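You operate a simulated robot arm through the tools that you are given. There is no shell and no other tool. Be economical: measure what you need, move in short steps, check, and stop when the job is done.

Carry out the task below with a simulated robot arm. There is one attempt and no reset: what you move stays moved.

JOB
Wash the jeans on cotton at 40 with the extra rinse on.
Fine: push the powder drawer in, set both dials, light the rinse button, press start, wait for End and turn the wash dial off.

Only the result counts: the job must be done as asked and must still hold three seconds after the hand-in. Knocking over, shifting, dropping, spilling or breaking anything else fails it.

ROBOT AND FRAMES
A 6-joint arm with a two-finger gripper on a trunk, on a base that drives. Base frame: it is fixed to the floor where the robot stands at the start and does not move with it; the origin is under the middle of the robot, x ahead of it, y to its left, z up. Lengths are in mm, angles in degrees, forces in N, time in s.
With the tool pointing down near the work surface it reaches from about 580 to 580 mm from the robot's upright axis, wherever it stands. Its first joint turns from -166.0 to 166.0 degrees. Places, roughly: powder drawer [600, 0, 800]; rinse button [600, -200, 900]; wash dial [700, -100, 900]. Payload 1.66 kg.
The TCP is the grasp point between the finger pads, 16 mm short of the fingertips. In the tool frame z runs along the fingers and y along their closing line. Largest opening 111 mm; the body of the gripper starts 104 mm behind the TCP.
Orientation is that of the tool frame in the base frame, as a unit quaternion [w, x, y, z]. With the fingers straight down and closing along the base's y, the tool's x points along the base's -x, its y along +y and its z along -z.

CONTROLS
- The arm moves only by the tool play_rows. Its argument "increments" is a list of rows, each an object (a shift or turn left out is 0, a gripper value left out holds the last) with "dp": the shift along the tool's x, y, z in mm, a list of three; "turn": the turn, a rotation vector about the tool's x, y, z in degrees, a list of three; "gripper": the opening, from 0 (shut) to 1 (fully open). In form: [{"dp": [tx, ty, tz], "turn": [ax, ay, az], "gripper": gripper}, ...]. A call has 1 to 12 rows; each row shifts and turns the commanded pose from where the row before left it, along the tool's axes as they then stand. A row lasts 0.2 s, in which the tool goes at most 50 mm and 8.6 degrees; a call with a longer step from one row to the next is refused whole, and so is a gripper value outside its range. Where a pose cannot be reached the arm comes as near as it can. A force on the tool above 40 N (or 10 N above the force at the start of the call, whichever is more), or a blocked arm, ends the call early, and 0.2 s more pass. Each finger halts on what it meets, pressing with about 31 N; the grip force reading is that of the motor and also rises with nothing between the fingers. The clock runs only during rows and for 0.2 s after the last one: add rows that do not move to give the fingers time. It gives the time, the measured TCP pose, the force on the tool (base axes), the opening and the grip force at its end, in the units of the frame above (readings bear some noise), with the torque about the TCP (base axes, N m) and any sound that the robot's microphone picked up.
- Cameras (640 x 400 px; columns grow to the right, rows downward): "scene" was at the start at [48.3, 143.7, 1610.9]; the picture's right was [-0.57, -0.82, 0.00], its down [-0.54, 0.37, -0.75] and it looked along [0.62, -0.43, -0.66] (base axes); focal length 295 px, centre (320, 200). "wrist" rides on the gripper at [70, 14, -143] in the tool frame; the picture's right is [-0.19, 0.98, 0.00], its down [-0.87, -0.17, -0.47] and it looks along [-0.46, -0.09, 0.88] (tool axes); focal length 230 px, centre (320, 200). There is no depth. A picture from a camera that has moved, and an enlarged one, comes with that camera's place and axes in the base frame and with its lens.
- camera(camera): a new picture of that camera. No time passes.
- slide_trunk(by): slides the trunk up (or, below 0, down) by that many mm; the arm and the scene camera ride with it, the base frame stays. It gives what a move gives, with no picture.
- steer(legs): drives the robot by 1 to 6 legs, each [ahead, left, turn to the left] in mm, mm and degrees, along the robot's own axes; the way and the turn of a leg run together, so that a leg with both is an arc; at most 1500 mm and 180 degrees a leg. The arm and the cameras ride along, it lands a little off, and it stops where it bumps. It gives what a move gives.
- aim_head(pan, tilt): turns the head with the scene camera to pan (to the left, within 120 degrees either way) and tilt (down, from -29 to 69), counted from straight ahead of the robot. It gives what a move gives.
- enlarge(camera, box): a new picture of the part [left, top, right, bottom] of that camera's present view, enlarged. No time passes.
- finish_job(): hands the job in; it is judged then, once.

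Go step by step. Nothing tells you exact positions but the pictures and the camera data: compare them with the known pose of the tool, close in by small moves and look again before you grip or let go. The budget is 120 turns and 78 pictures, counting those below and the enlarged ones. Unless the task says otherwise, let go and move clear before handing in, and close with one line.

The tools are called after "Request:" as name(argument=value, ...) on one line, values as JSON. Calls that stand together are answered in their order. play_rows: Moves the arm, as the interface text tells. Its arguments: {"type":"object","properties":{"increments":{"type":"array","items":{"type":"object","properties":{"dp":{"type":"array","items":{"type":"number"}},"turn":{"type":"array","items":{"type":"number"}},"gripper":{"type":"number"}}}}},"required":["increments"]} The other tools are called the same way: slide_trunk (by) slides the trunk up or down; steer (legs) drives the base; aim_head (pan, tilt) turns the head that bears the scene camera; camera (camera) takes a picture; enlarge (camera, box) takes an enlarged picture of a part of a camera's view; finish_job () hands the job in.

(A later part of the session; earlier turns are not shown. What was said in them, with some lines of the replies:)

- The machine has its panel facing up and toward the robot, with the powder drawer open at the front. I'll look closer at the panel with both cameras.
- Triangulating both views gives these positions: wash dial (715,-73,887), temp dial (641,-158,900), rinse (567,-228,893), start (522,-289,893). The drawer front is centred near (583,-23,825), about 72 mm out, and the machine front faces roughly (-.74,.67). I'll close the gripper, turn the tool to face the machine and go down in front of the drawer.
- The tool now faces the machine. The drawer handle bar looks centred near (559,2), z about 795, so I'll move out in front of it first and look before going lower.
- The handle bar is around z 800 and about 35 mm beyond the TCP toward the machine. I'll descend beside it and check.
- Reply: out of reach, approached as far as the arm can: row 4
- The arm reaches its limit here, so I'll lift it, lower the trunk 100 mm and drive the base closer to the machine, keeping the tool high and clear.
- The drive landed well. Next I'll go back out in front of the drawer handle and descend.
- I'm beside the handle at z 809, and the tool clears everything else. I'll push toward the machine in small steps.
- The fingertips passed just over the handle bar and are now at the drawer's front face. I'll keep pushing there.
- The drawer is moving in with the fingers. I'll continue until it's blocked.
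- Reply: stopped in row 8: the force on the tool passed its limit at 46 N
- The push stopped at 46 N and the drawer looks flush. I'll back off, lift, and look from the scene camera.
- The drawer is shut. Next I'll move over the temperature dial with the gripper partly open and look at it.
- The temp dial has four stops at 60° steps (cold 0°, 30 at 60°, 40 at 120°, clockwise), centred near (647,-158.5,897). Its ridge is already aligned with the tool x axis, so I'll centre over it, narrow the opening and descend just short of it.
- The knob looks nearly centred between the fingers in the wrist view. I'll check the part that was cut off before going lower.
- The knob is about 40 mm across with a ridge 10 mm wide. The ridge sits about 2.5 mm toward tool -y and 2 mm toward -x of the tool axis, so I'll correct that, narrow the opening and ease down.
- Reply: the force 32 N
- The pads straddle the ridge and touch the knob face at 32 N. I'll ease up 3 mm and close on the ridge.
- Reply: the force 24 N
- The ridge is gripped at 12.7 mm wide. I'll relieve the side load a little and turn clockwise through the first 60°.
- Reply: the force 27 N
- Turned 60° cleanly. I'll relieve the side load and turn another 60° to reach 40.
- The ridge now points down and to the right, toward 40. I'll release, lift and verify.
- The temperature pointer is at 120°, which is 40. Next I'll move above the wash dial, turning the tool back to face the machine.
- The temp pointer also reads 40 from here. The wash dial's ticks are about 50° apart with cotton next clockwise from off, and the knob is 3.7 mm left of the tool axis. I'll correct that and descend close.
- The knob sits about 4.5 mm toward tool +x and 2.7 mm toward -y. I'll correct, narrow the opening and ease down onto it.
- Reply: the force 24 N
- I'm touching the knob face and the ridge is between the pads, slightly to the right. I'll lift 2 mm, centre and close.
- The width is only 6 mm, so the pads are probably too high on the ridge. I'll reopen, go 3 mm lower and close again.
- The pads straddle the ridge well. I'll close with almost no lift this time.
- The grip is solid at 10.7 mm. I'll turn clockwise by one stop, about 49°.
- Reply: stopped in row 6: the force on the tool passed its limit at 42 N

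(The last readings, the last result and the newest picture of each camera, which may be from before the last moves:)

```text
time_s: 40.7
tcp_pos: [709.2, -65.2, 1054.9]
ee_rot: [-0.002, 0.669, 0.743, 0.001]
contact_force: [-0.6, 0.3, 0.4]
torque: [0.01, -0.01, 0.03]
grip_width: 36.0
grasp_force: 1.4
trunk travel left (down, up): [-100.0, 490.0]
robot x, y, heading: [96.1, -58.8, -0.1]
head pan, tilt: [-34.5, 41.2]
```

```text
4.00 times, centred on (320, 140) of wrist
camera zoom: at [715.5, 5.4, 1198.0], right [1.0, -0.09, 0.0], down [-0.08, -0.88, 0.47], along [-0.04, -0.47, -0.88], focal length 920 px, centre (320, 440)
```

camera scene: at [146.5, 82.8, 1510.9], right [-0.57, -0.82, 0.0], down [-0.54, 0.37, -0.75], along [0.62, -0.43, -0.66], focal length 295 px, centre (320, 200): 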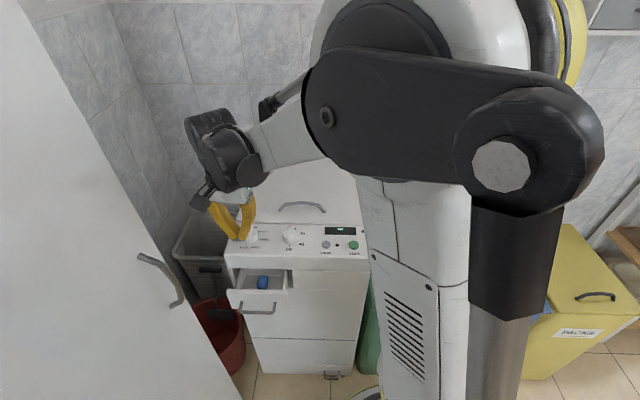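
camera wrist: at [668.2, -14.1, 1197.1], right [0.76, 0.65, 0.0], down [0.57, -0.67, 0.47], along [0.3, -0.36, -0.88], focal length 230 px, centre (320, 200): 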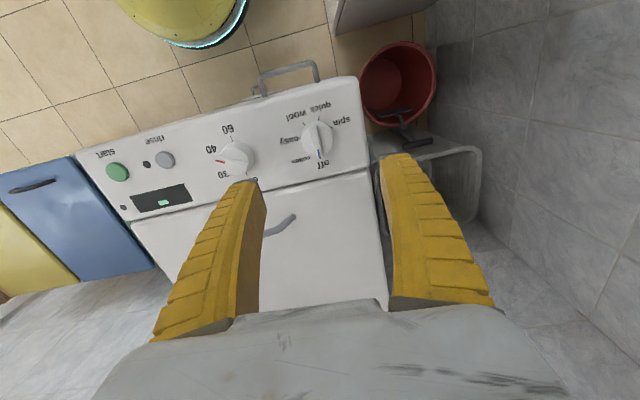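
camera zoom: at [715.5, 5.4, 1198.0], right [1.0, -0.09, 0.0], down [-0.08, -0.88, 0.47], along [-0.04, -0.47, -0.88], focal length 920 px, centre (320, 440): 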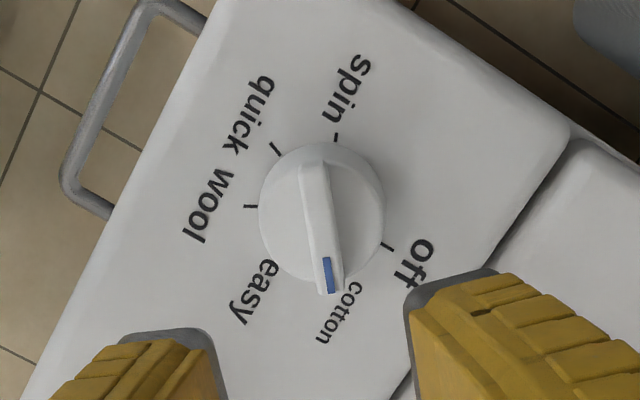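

The wash pointer sits at cotton, at about 82° against roughly 80° expected. Next I'll close the gripper and move above the rinse button.

Request:
play_rows(increments=[{"dp": [-29.5, -31.5, 0], "gripper": 0}, {"dp": [-29.5, -31.5, 0]}, {"dp": [-29.5, -31.5, 0]}, {"dp": [-29.5, -31.5, 0]}, {"dp": [-29.5, -31.5, 0]}, {"turn": [0, 0, -8.5]}, {"turn": [0, 0, -8.5]}, {"turn": [0, 0, -8.5]}, {"turn": [0, 0, -8.5]}, {"turn": [0, 0, -8.5]}, {"dp": [0, 0, 30]}, {"dp": [0, 0, 0]}])

Request:
enlarge(camera="scene", box=[220, 180, 380, 280])

Request:
enlarge(camera="wrist", box=[240, 90, 400, 190])

```text
time_s: 43.3
tcp_pos: [566.8, -229.8, 1023.2]
ee_rot: [-0.003, 0.354, 0.935, 0.002]
contact_force: [0.5, -0.1, 0.4]
torque: [-0.01, 0.01, 0.0]
grip_width: 0.2
grasp_force: 28.8
trunk travel left (down, up): [-100.0, 490.0]
robot x, y, heading: [98.6, -61.9, -0.1]
head pan, tilt: [-34.5, 41.2]
```

```text
4.00 times, centred on (300, 230) of scene
camera zoom: at [145.6, 83.5, 1511.0], right [-0.56, -0.83, 0.0], down [-0.54, 0.37, -0.75], along [0.62, -0.42, -0.66], focal length 1179 px, centre (400, 80)
```

zoom: 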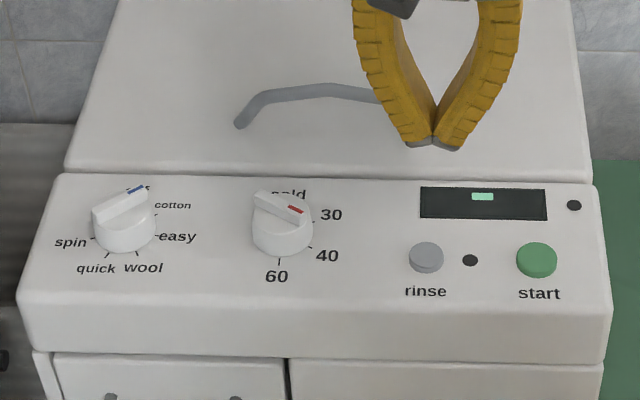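

```text
4.00 times, centred on (320, 140) of wrist
camera zoom: at [523.7, -174.4, 1167.1], right [0.79, 0.61, 0.0], down [0.54, -0.7, 0.47], along [0.29, -0.37, -0.88], focal length 920 px, centre (320, 440)
```

zoom: 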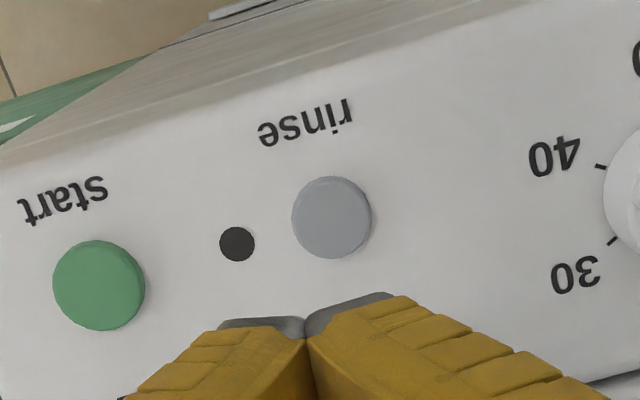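

The rinse button is about 4 mm to tool +y of the axis. I'll shift and descend toward it.

Request:
play_rows(increments=[{"dp": [-0.8, 4.1, 10]}, {"dp": [0, 0, 40]}, {"dp": [0, 0, 30]}, {"dp": [0, 0, 15]}, {"dp": [0, 0, 0]}])

Request:
enlarge(camera="wrist", box=[240, 100, 400, 200])

Request:
enlarge(camera="scene", box=[290, 200, 370, 260])

```text
time_s: 44.5
tcp_pos: [570.2, -226.2, 927.0]
ee_rot: [-0.002, 0.354, 0.935, 0.002]
contact_force: [0.2, 0.0, 0.8]
torque: [0.0, 0.01, -0.01]
grip_width: 0.1
grasp_force: 28.9
trunk travel left (down, up): [-100.0, 490.0]
robot x, y, heading: [97.4, -61.7, 0.5]
head pan, tilt: [-34.5, 41.2]
```

```text
4.00 times, centred on (320, 150) of wrist
camera zoom: at [527.4, -170.3, 1070.7], right [0.79, 0.61, 0.0], down [0.54, -0.7, 0.47], along [0.29, -0.37, -0.88], focal length 920 px, centre (320, 400)
```

zoom: 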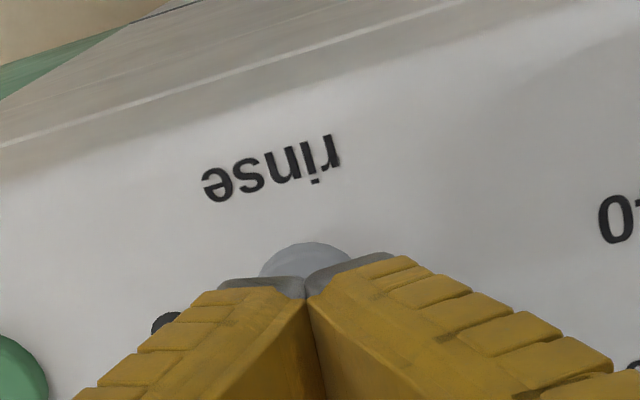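

```text
6.67 times, centred on (330, 230) of scene
camera zoom: at [145.4, 83.6, 1511.0], right [-0.56, -0.83, 0.0], down [-0.54, 0.37, -0.75], along [0.62, -0.42, -0.66], focal length 1966 px, centre (253, 0)
```

zoom: 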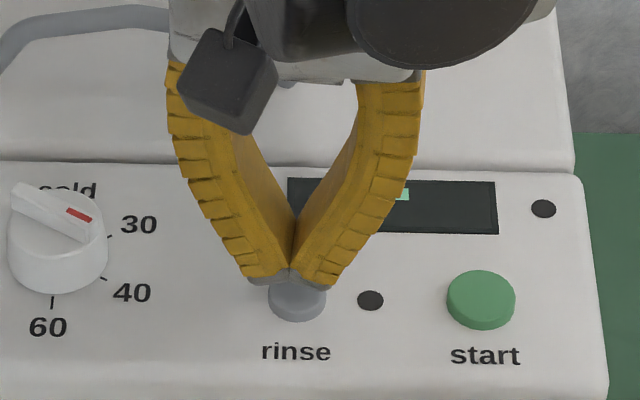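

The fingertips are right over the button. I'll press down in small steps.

Request:
play_rows(increments=[{"dp": [0, 0, 4]}, {"dp": [0, 0, 4]}, {"dp": [0, 0, 3]}, {"dp": [0, 0, 2]}, {"dp": [0, 0, 2]}])

Request:
enlarge(camera="scene", box=[290, 200, 370, 260])

```text
time_s: 45.7
tcp_pos: [569.0, -227.6, 913.3]
ee_rot: [-0.002, 0.355, 0.935, 0.001]
contact_force: [0.9, -0.1, 0.5]
torque: [0.0, 0.0, 0.01]
grip_width: 0.0
grasp_force: 28.7
trunk travel left (down, up): [-100.0, 490.0]
robot x, y, heading: [99.0, -60.9, 0.2]
head pan, tilt: [-34.5, 41.2]
```

```text
6.67 times, centred on (330, 230) of scene
camera zoom: at [145.4, 83.6, 1510.9], right [-0.56, -0.83, 0.0], down [-0.54, 0.37, -0.75], along [0.62, -0.42, -0.66], focal length 1966 px, centre (253, 0)
```

zoom: 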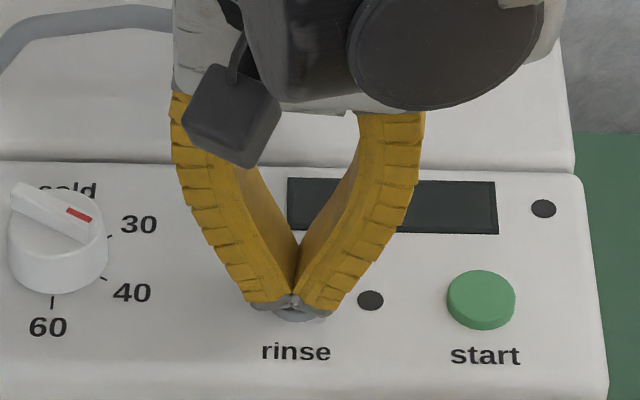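

There's no contact yet, so I'll continue slowly.

Request:
play_rows(increments=[{"dp": [0, 0, 2]}, {"dp": [0, 0, 2]}, {"dp": [0, 0, 1.5]}])

```text
time_s: 46.5
tcp_pos: [568.8, -228.4, 908.3]
ee_rot: [-0.001, 0.355, 0.935, 0.002]
contact_force: [0.1, 0.0, 0.8]
torque: [-0.02, 0.0, -0.01]
grip_width: 6.1
grasp_force: 28.6
trunk travel left (down, up): [-100.0, 490.0]
robot x, y, heading: [96.4, -58.9, 0.1]
head pan, tilt: [-34.5, 41.2]
```

The opening reads 6 mm, so I'll look before pressing further.

Request:
enlarge(camera="scene", box=[290, 200, 370, 260])

Request:
enlarge(camera="wrist", box=[256, 140, 384, 220])

```text
6.67 times, centred on (330, 230) of scene
camera zoom: at [145.4, 83.6, 1511.0], right [-0.56, -0.83, 0.0], down [-0.54, 0.37, -0.75], along [0.62, -0.42, -0.66], focal length 1966 px, centre (253, 0)
```

zoom: 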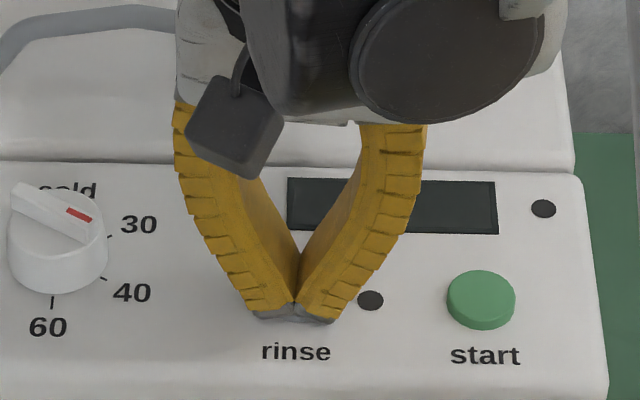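

```text
5.00 times, centred on (320, 180) of wrist
camera zoom: at [525.8, -171.6, 1050.8], right [0.79, 0.61, 0.0], down [0.54, -0.7, 0.47], along [0.29, -0.37, -0.88], focal length 1150 px, centre (320, 300)
```

zoom: 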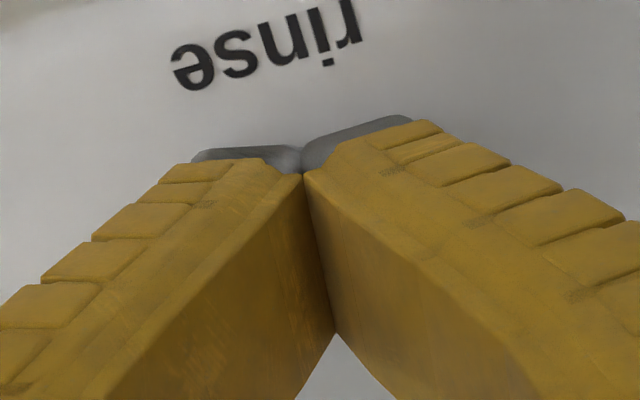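

The fingers look closed and right at the button, so I'll press a bit further.

Request:
play_rows(increments=[{"dp": [0, 0, 1.5]}, {"dp": [0, 0, 1.5]}, {"dp": [0, 0, 1.5]}])

Request:
enlarge(camera="scene", box=[290, 200, 370, 260])

```text
time_s: 47.3
tcp_pos: [568.1, -228.2, 902.7]
ee_rot: [-0.001, 0.356, 0.935, 0.0]
contact_force: [1.5, -0.3, 7.7]
torque: [-0.03, 0.0, 0.01]
grip_width: 6.0
grasp_force: 28.9
trunk travel left (down, up): [-100.0, 490.0]
robot x, y, heading: [96.8, -58.6, 0.2]
head pan, tilt: [-34.5, 41.2]
heard: click
```

```text
6.67 times, centred on (330, 230) of scene
camera zoom: at [145.0, 83.7, 1511.0], right [-0.56, -0.83, 0.0], down [-0.54, 0.37, -0.75], along [0.62, -0.42, -0.66], focal length 1966 px, centre (253, 0)
```

zoom: 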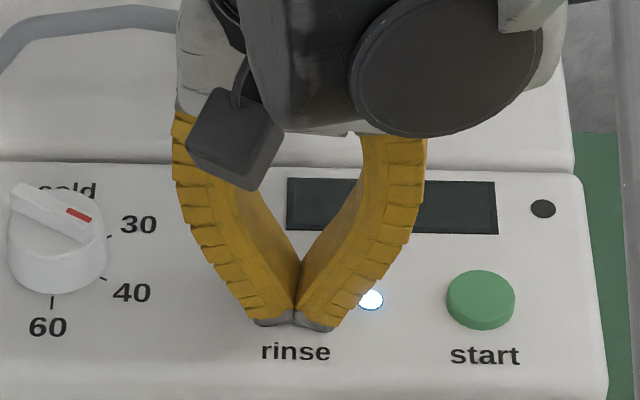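

A click sounded and the rinse lamp lit. I'll lift and move above the start button.

Request:
play_rows(increments=[{"dp": [0, 0, -20]}, {"dp": [0, 0, -40]}, {"dp": [-3, -37, -20]}, {"dp": [-3, -37, 0]}, {"dp": [0, 0, 0]}])

Request:
enlarge(camera="wrist", box=[240, 90, 400, 190])

Request:
enlarge(camera="scene", box=[220, 180, 380, 280])

```text
time_s: 48.5
tcp_pos: [523.6, -286.4, 985.1]
ee_rot: [-0.001, 0.355, 0.935, 0.001]
contact_force: [0.7, 0.1, 0.6]
torque: [0.04, 0.01, 0.01]
grip_width: 0.0
grasp_force: 28.4
trunk travel left (down, up): [-100.0, 490.0]
robot x, y, heading: [93.9, -57.7, 0.1]
head pan, tilt: [-34.5, 41.2]
```

```text
4.00 times, centred on (320, 140) of wrist
camera zoom: at [479.4, -230.2, 1127.9], right [0.79, 0.61, 0.0], down [0.54, -0.7, 0.47], along [0.29, -0.37, -0.88], focal length 920 px, centre (320, 440)
```

zoom: 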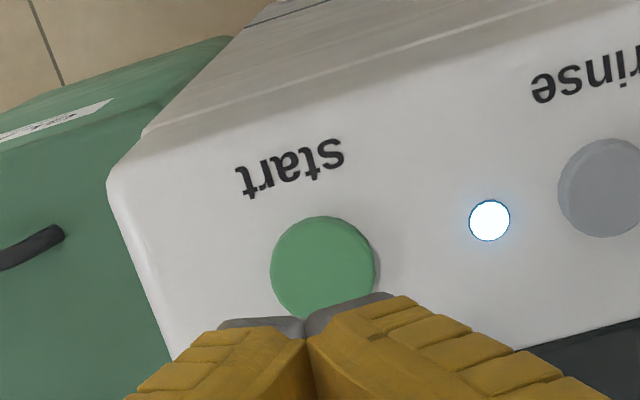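

```text
4.00 times, centred on (300, 230) of scene
camera zoom: at [145.4, 83.6, 1510.9], right [-0.56, -0.83, 0.0], down [-0.54, 0.37, -0.75], along [0.62, -0.42, -0.66], focal length 1179 px, centre (400, 80)
```

zoom: 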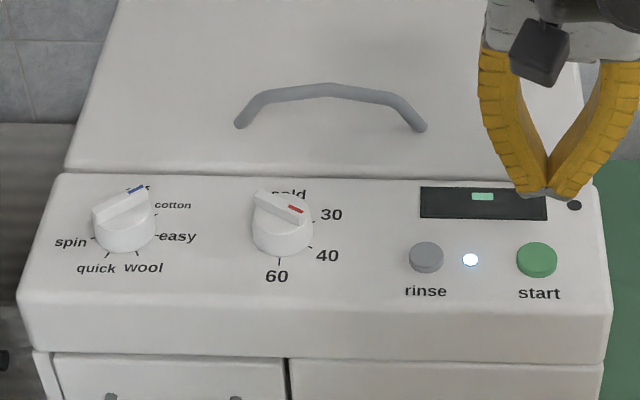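

Rinse is lit and both dials hold. I'll shift 4 mm and press start.

Request:
play_rows(increments=[{"dp": [-4.1, 0.3, 20]}, {"dp": [0, 0, 30]}, {"dp": [0, 0, 15]}, {"dp": [0, 0, 5]}, {"dp": [0, 0, 3]}, {"dp": [0, 0, 2]}, {"dp": [0, 0, 0]}])

Request:
enlarge(camera="scene", box=[300, 200, 380, 260])

```text
time_s: 50.1
tcp_pos: [527.1, -289.4, 907.8]
ee_rot: [-0.003, 0.355, 0.935, 0.002]
contact_force: [0.7, -1.2, 0.0]
torque: [-0.02, -0.06, -0.01]
grip_width: 6.0
grasp_force: 28.8
trunk travel left (down, up): [-100.0, 490.0]
robot x, y, heading: [101.2, -59.5, 0.3]
head pan, tilt: [-34.5, 41.2]
```

```text
6.67 times, centred on (340, 230) of scene
camera zoom: at [145.4, 83.6, 1511.0], right [-0.56, -0.83, 0.0], down [-0.54, 0.37, -0.75], along [0.62, -0.42, -0.66], focal length 1966 px, centre (187, 0)
```

zoom: 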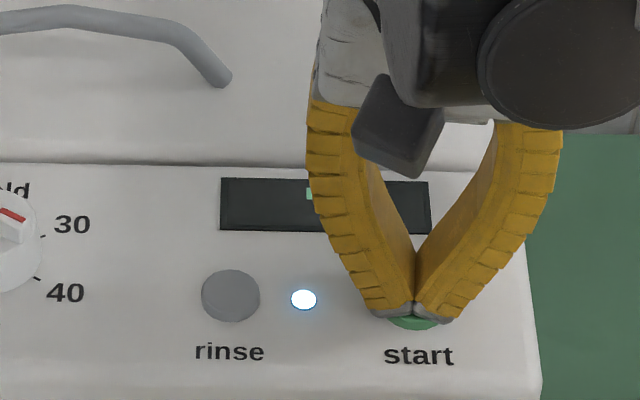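

The tips are at the start button. I'll press down in small steps.

Request:
play_rows(increments=[{"dp": [0, 0, 1.5]}, {"dp": [0, 0, 1.5]}, {"dp": [0, 0, 1.5]}, {"dp": [0, 0, 1]}])

Request:
enlarge(camera="scene", box=[300, 200, 380, 260])

```text
time_s: 51.1
tcp_pos: [527.5, -288.5, 902.7]
ee_rot: [-0.001, 0.355, 0.935, 0.002]
contact_force: [-2.5, 0.1, 7.8]
torque: [-0.06, 0.02, 0.02]
grip_width: 5.8
grasp_force: 28.7
trunk travel left (down, up): [-100.0, 490.0]
robot x, y, heading: [100.2, -60.7, 0.3]
head pan, tilt: [-34.5, 41.2]
heard: click
```

```text
6.67 times, centred on (340, 230) of scene
camera zoom: at [144.6, 83.8, 1511.0], right [-0.56, -0.83, 0.0], down [-0.54, 0.37, -0.75], along [0.62, -0.42, -0.66], focal length 1966 px, centre (187, 0)
```

zoom: 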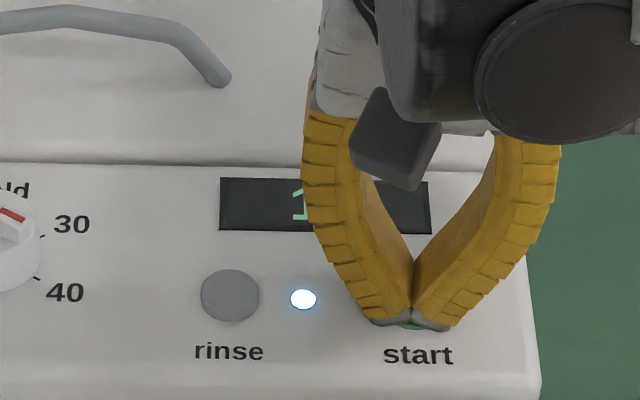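

The cycle has started and the display is counting. I'll lift and move back above the wash dial, turning to match its ridge, while it runs.

Request:
play_rows(increments=[{"dp": [0, 0, -30]}, {"dp": [0, 0, -45]}, {"dp": [0, 0, -45]}, {"dp": [1.7, 40.5, -30]}, {"dp": [1.7, 40.5, 0]}, {"dp": [1.7, 40.5, 0]}, {"dp": [1.7, 40.5, 0]}, {"dp": [1.7, 40.5, 0]}, {"dp": [1.7, 40.5, 0]}, {"dp": [1.7, 40.5, 0]}, {"turn": [0, 0, 8.5], "gripper": 0.5}, {"turn": [0, 0, 8.5]}])

Request:
play_rows(increments=[{"turn": [0, 0, 8.5]}, {"turn": [0, 0, 8.5]}, {"turn": [0, 0, 8.5]}, {"dp": [0, 0, 0]}])

Request:
enlarge(camera="scene", box=[220, 180, 380, 280])

Request:
enlarge(camera="wrist", box=[240, 90, 400, 190])

```text
refused: row 4 steps farther than a row can; nothing moved
```

```text
time_s: 52.1
tcp_pos: [527.8, -290.6, 901.4]
ee_rot: [-0.002, 0.554, 0.833, 0.002]
contact_force: [-0.1, 2.4, 7.4]
torque: [0.03, -0.02, -0.06]
grip_width: 5.9
grasp_force: 29.3
trunk travel left (down, up): [-100.0, 490.0]
robot x, y, heading: [98.2, -61.0, 0.1]
head pan, tilt: [-34.5, 41.2]
```

```text
4.00 times, centred on (300, 230) of scene
camera zoom: at [144.9, 84.0, 1510.9], right [-0.56, -0.83, 0.0], down [-0.54, 0.37, -0.75], along [0.62, -0.42, -0.66], focal length 1179 px, centre (400, 80)
```

zoom: 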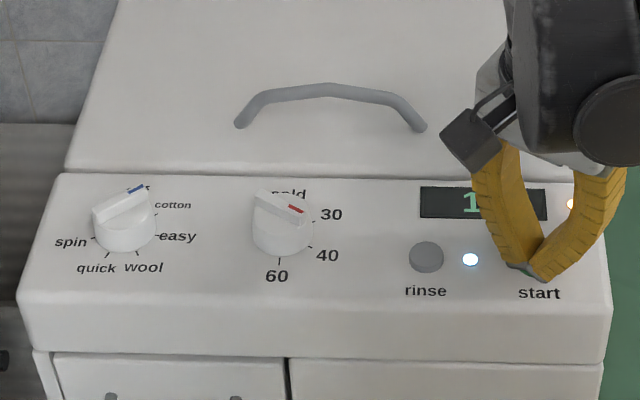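

```text
4.00 times, centred on (320, 140) of wrist
camera zoom: at [512.2, -219.8, 1045.5], right [0.98, 0.21, 0.0], down [0.18, -0.86, 0.47], along [0.1, -0.46, -0.88], focal length 920 px, centre (320, 440)
```

zoom: 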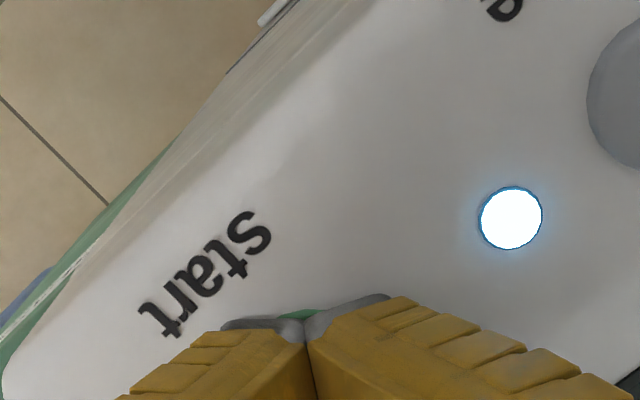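

The first call was refused, so the tool only turned in place on the button. No harm came of it, and the run lamp is on. I'll lift and move now.

Request:
play_rows(increments=[{"dp": [0, 0, -30]}, {"dp": [0, 0, -45]}, {"dp": [0, 0, -45]}, {"dp": [0, 0, -30]}, {"dp": [19.3, 35.8, 0]}, {"dp": [19.3, 35.8, 0]}, {"dp": [19.3, 35.8, 0]}, {"dp": [19.3, 35.8, 0]}, {"dp": [19.3, 35.8, 0]}, {"dp": [19.3, 35.8, 0]}, {"dp": [19.3, 35.8, 0], "turn": [0, 0, 8.5], "gripper": 0.5}, {"turn": [0, 0, 8.5]}])

Request:
enlarge(camera="scene", box=[220, 180, 380, 280])

Request:
enlarge(camera="wrist", box=[240, 90, 400, 190])

```text
time_s: 54.7
tcp_pos: [707.8, -69.1, 1052.4]
ee_rot: [-0.001, 0.671, 0.742, 0.0]
contact_force: [0.4, 0.5, 0.4]
torque: [-0.03, 0.03, 0.01]
grip_width: 57.6
grasp_force: 1.3
trunk travel left (down, up): [-100.0, 490.0]
robot x, y, heading: [97.7, -62.8, -0.1]
head pan, tilt: [-34.5, 41.2]
```

```text
4.00 times, centred on (300, 230) of scene
camera zoom: at [145.5, 83.6, 1510.9], right [-0.56, -0.83, 0.0], down [-0.54, 0.37, -0.75], along [0.62, -0.42, -0.66], focal length 1179 px, centre (400, 80)
```

zoom: 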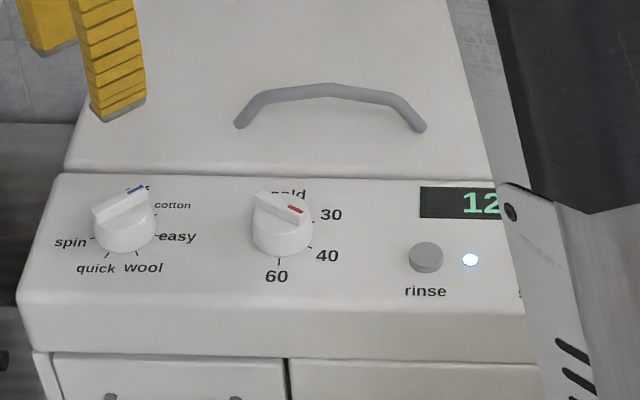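

```text
4.00 times, centred on (320, 140) of wrist
camera zoom: at [714.2, 2.4, 1195.3], right [1.0, -0.09, 0.0], down [-0.08, -0.88, 0.47], along [-0.04, -0.47, -0.88], focal length 920 px, centre (320, 440)
```

zoom: 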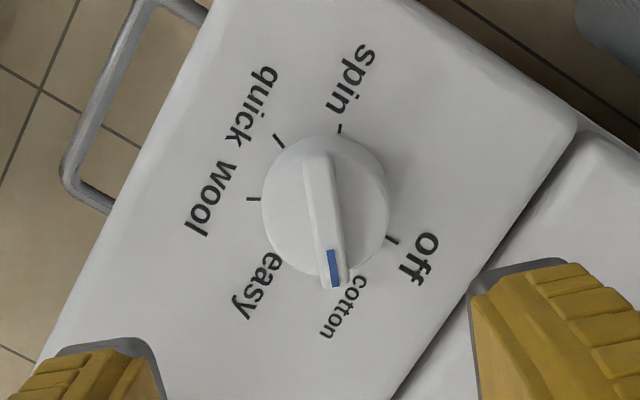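

The display shows a number starting with 12. While it runs, I'll hover just over the wash dial and check alignment.

Request:
play_rows(increments=[{"dp": [0, 1.7, 20], "gripper": 0.3}, {"dp": [0, 0, 40]}, {"dp": [0, 0, 40]}, {"dp": [0, 0, 20]}, {"dp": [0, 0, 0]}, {"dp": [0, 0, 0]}, {"dp": [0, 0, 0]}, {"dp": [0, 0, 0]}, {"dp": [0, 0, 0]}, {"dp": [0, 0, 0]}, {"dp": [0, 0, 0]}, {"dp": [0, 0, 0]}])

Request:
enlarge(camera="wrist", box=[256, 140, 384, 220])

Request:
enlarge(camera="scene", box=[290, 200, 370, 260])

```text
time_s: 57.3
tcp_pos: [710.7, -67.4, 932.7]
ee_rot: [-0.002, 0.67, 0.743, 0.0]
contact_force: [0.2, -0.1, -0.4]
torque: [0.02, 0.01, 0.04]
grip_width: 36.0
grasp_force: 2.1
trunk travel left (down, up): [-100.0, 490.0]
robot x, y, heading: [96.6, -58.3, -0.0]
head pan, tilt: [-34.5, 41.2]
```

```text
5.00 times, centred on (320, 180) of wrist
camera zoom: at [716.5, 2.5, 1077.1], right [1.0, -0.09, 0.0], down [-0.08, -0.88, 0.47], along [-0.04, -0.47, -0.88], focal length 1150 px, centre (320, 300)
```

zoom: 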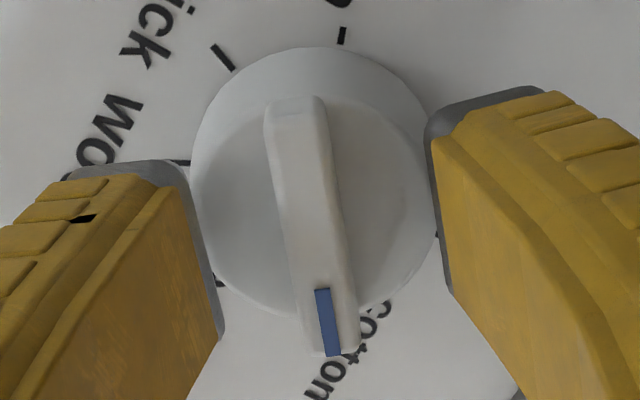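

```text
6.67 times, centred on (330, 230) of scene
camera zoom: at [145.4, 83.6, 1510.9], right [-0.56, -0.83, 0.0], down [-0.54, 0.37, -0.75], along [0.62, -0.42, -0.66], focal length 1966 px, centre (253, 0)
```

zoom: 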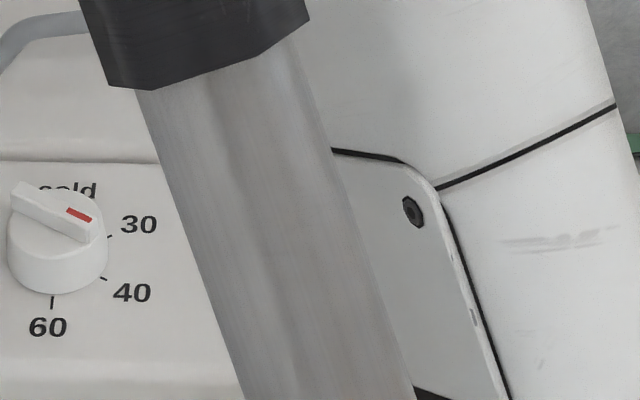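

Alignment is within 2 mm. I'll lift again so the display is visible, and wait.

Request:
play_rows(increments=[{"dp": [2, -1, -40]}, {"dp": [0, 0, -40]}, {"dp": [0, 0, -40]}, {}, {}, {}, {}, {}, {}, {}, {}, {}])

Request:
play_rows(increments=[{"dp": [0, 0, 0]}, {"dp": [0, 0, 0]}, {"dp": [0, 0, 0]}, {"dp": [0, 0, 0]}, {"dp": [0, 0, 0]}, {"dp": [0, 0, 0]}, {"dp": [0, 0, 0]}, {"dp": [0, 0, 0]}, {"dp": [0, 0, 0]}, {"dp": [0, 0, 0]}, {"dp": [0, 0, 0]}, {"dp": [0, 0, 0]}])

Request:
enlarge(camera="scene", box=[220, 180, 380, 280])

```text
time_s: 59.9
tcp_pos: [707.9, -68.0, 1054.7]
ee_rot: [-0.003, 0.67, 0.742, 0.0]
contact_force: [-0.4, 0.2, -1.1]
torque: [0.0, 0.0, -0.02]
grip_width: 35.8
grasp_force: 1.9
trunk travel left (down, up): [-100.0, 490.0]
robot x, y, heading: [99.1, -57.9, 0.3]
head pan, tilt: [-34.5, 41.2]
```

```text
time_s: 62.5
tcp_pos: [707.2, -67.4, 1055.0]
ee_rot: [-0.002, 0.669, 0.743, 0.0]
contact_force: [-0.2, -0.2, -0.3]
torque: [0.01, -0.01, 0.01]
grip_width: 35.9
grasp_force: 1.7
trunk travel left (down, up): [-100.0, 490.0]
robot x, y, heading: [96.5, -60.4, 0.4]
head pan, tilt: [-34.5, 41.2]
```

```text
4.00 times, centred on (300, 230) of scene
camera zoom: at [145.4, 83.6, 1510.9], right [-0.56, -0.83, 0.0], down [-0.54, 0.37, -0.75], along [0.62, -0.42, -0.66], focal length 1179 px, centre (400, 80)
```

zoom: 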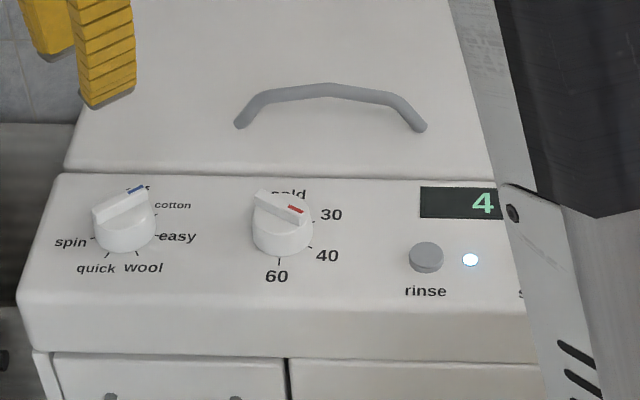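

It's counting down seconds, with 4 left. I'll wait a bit more.

Request:
play_rows(increments=[{"dp": [0, 0, 0]}, {"dp": [0, 0, 0]}, {"dp": [0, 0, 0]}, {"dp": [0, 0, 0]}, {"dp": [0, 0, 0]}, {"dp": [0, 0, 0]}, {"dp": [0, 0, 0]}, {"dp": [0, 0, 0]}, {"dp": [0, 0, 0]}, {"dp": [0, 0, 0]}, {"dp": [0, 0, 0]}, {"dp": [0, 0, 0]}])

Request:
play_rows(increments=[{"dp": [0, 0, 0]}, {"dp": [0, 0, 0]}, {"dp": [0, 0, 0]}, {"dp": [0, 0, 0]}, {"dp": [0, 0, 0]}, {"dp": [0, 0, 0]}, {"dp": [0, 0, 0]}, {"dp": [0, 0, 0]}, {"dp": [0, 0, 0]}, {"dp": [0, 0, 0]}, {"dp": [0, 0, 0]}, {"dp": [0, 0, 0]}])

Request:
enlarge(camera="scene", box=[220, 180, 380, 280])

```text
time_s: 65.1
tcp_pos: [706.9, -68.5, 1054.8]
ee_rot: [-0.002, 0.669, 0.743, 0.0]
contact_force: [0.1, -0.1, -0.2]
torque: [-0.01, 0.0, -0.03]
grip_width: 36.1
grasp_force: 1.7
trunk travel left (down, up): [-100.0, 490.0]
robot x, y, heading: [97.9, -61.3, 0.2]
head pan, tilt: [-34.5, 41.2]
```

```text
time_s: 67.7
tcp_pos: [708.8, -67.0, 1054.9]
ee_rot: [-0.002, 0.669, 0.743, 0.0]
contact_force: [0.0, -0.3, -0.8]
torque: [0.0, -0.02, 0.04]
grip_width: 35.8
grasp_force: 2.0
trunk travel left (down, up): [-100.0, 490.0]
robot x, y, heading: [97.3, -62.8, 0.1]
head pan, tilt: [-34.5, 41.2]
```

```text
4.00 times, centred on (300, 230) of scene
camera zoom: at [145.4, 83.6, 1510.9], right [-0.56, -0.83, 0.0], down [-0.54, 0.37, -0.75], along [0.62, -0.42, -0.66], focal length 1179 px, centre (400, 80)
```

zoom: 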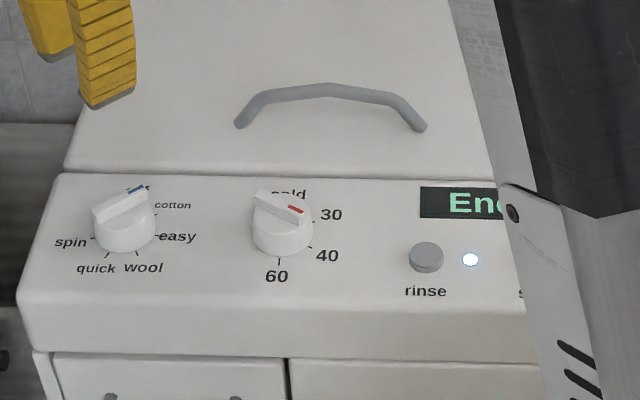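

The display shows End. I'll go down over the wash dial.

Request:
play_rows(increments=[{"dp": [0, 0, 40]}, {"dp": [0, 0, 40]}, {"dp": [0, 0, 40]}, {"dp": [0, 0, 3], "gripper": 0.22}, {"dp": [0, 0, 3]}, {"dp": [0, 0, 3]}, {"dp": [0, 0, 2]}, {"dp": [0, 0, 0]}])

Request:
enlarge(camera="wrist", box=[256, 140, 384, 220])

```text
time_s: 69.5
tcp_pos: [704.5, -64.8, 923.0]
ee_rot: [-0.001, 0.67, 0.742, 0.002]
contact_force: [-7.8, -3.3, 16.1]
torque: [-0.09, 0.07, -0.07]
grip_width: 27.6
grasp_force: 0.7
trunk travel left (down, up): [-100.0, 490.0]
robot x, y, heading: [100.3, -60.4, -0.1]
head pan, tilt: [-34.5, 41.2]
```

```text
5.00 times, centred on (320, 180) of wrist
camera zoom: at [709.9, 5.2, 1066.4], right [1.0, -0.09, 0.0], down [-0.08, -0.88, 0.47], along [-0.04, -0.47, -0.88], focal length 1150 px, centre (320, 300)
```

zoom: 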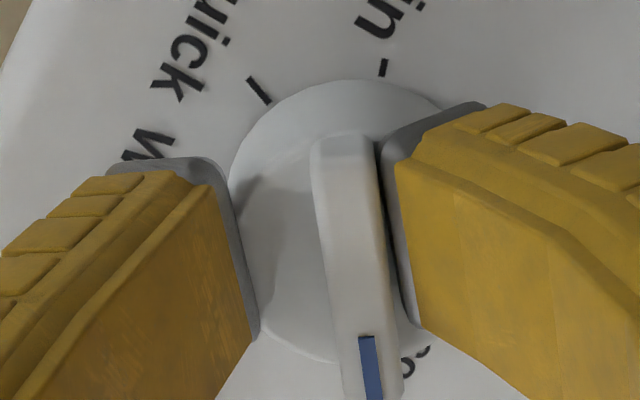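

The ridge is about 5 mm toward +y, near the right pad. I'll shift that way, then close.

Request:
play_rows(increments=[{"dp": [0, 2.5, -1]}, {"dp": [0, 2, 0]}, {"dp": [0, 0, 0]}])

Request:
play_rows(increments=[{"gripper": 0}, {"dp": [0, 0, 0]}, {"dp": [0, 0, 0]}])

Request:
enlarge(camera="wrist", box=[256, 140, 384, 220])

```text
time_s: 70.1
tcp_pos: [708.2, -66.1, 924.3]
ee_rot: [-0.002, 0.67, 0.742, 0.0]
contact_force: [-6.9, -1.6, 16.5]
torque: [-0.11, 0.06, -0.04]
grip_width: 30.0
grasp_force: 2.0
trunk travel left (down, up): [-100.0, 490.0]
robot x, y, heading: [95.9, -62.6, 0.1]
head pan, tilt: [-34.5, 41.2]
stopped in row 3: the force on the tool passed its limit at 46 N (the readings are from after the stop); the commanded pose is now the measured one
```

```text
time_s: 70.9
tcp_pos: [708.7, -64.6, 923.4]
ee_rot: [-0.003, 0.67, 0.742, 0.0]
contact_force: [-2.1, -1.6, 13.2]
torque: [-0.09, 0.02, -0.05]
grip_width: 8.2
grasp_force: 34.0
trunk travel left (down, up): [-100.0, 490.0]
robot x, y, heading: [98.4, -61.0, -0.1]
head pan, tilt: [-34.5, 41.2]
```

```text
5.00 times, centred on (320, 180) of wrist
camera zoom: at [715.3, 5.8, 1066.9], right [1.0, -0.09, 0.0], down [-0.08, -0.88, 0.47], along [-0.04, -0.47, -0.88], focal length 1150 px, centre (320, 300)
```

zoom: 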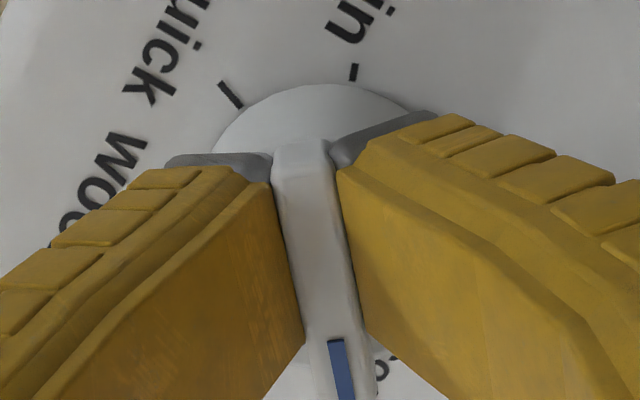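

The ridge is gripped and aligned. I'll turn counter-clockwise to off.

Request:
play_rows(increments=[{"turn": [0, 0, -8]}, {"turn": [0, 0, -8]}, {"turn": [0, 0, -8]}, {"turn": [0, 0, -8]}, {"turn": [0, 0, -8]}, {"turn": [0, 0, -7.5]}])

Request:
enlarge(camera="scene", box=[215, 180, 375, 280])

```text
time_s: 72.4
tcp_pos: [705.5, -66.3, 925.1]
ee_rot: [-0.007, 0.314, 0.949, 0.0]
contact_force: [-12.8, -2.9, 11.7]
torque: [0.41, 0.69, -0.05]
grip_width: 7.8
grasp_force: 34.3
trunk travel left (down, up): [-100.0, 490.0]
robot x, y, heading: [95.1, -60.6, 0.4]
head pan, tilt: [-34.5, 41.2]
stopped in row 6: the force on the tool passed its limit at 40 N (the readings are from after the stop); the commanded pose is now the measured one
```

```text
4.00 times, centred on (295, 230) of scene
camera zoom: at [142.3, 82.9, 1511.2], right [-0.56, -0.83, 0.0], down [-0.54, 0.37, -0.75], along [0.62, -0.42, -0.66], focal length 1179 px, centre (420, 80)
```

zoom: 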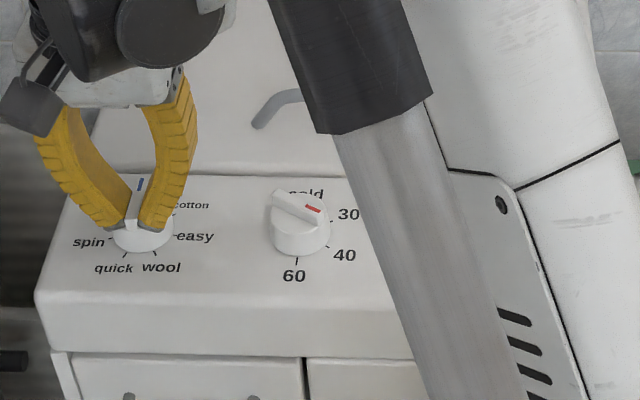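

The pointer is back at the top. I'll release, lift clear and check.

Request:
play_rows(increments=[{"gripper": 0.3}, {"dp": [0, 0, 0]}, {"dp": [0, 0, -20]}, {"dp": [0, 0, -40]}, {"dp": [0, 0, -40]}, {"dp": [0, 0, -30]}, {"dp": [0, 0, 0]}])

Request:
enlarge(camera="wrist", box=[240, 90, 400, 190])

Request:
enlarge(camera="scene", box=[215, 180, 375, 280])

```text
time_s: 74.0
tcp_pos: [707.1, -68.6, 1054.1]
ee_rot: [-0.004, 0.314, 0.949, 0.0]
contact_force: [-0.7, -0.8, -0.7]
torque: [0.04, -0.01, 0.03]
grip_width: 36.0
grasp_force: 2.0
trunk travel left (down, up): [-100.0, 490.0]
robot x, y, heading: [97.7, -60.0, 0.2]
head pan, tilt: [-34.5, 41.2]
```

```text
4.00 times, centred on (320, 140) of wrist
camera zoom: at [661.7, -15.8, 1197.1], right [0.74, 0.68, 0.0], down [0.6, -0.65, 0.47], along [0.31, -0.35, -0.89], focal length 920 px, centre (320, 440)
```

zoom: 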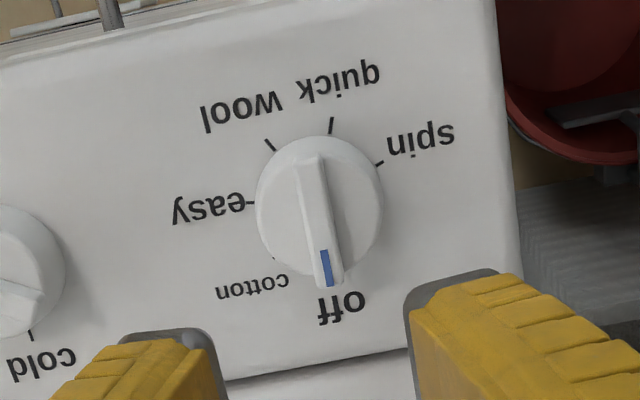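

```text
4.00 times, centred on (295, 230) of scene
camera zoom: at [145.2, 83.4, 1510.9], right [-0.56, -0.83, 0.0], down [-0.54, 0.37, -0.75], along [0.62, -0.42, -0.66], focal length 1179 px, centre (420, 80)
```

zoom: 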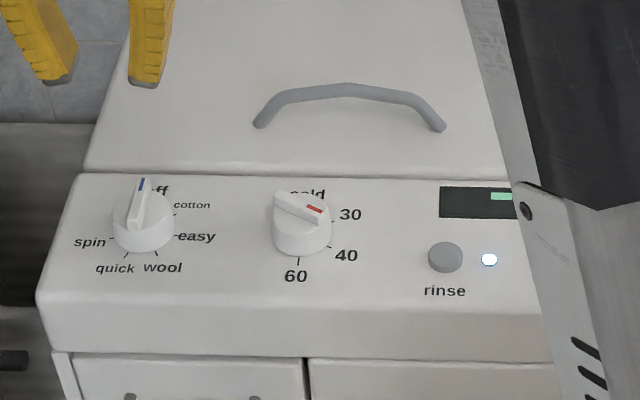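

The wash dial is at off, the display is back to its idle dash, the drawer is shut and the arm is clear, so I'm handing in.

Request:
finish_job()

```text
The job is handed in.
```

The jeans were washed on cotton at 40 with the extra rinse lit; the display reached End and the wash dial is back at off.
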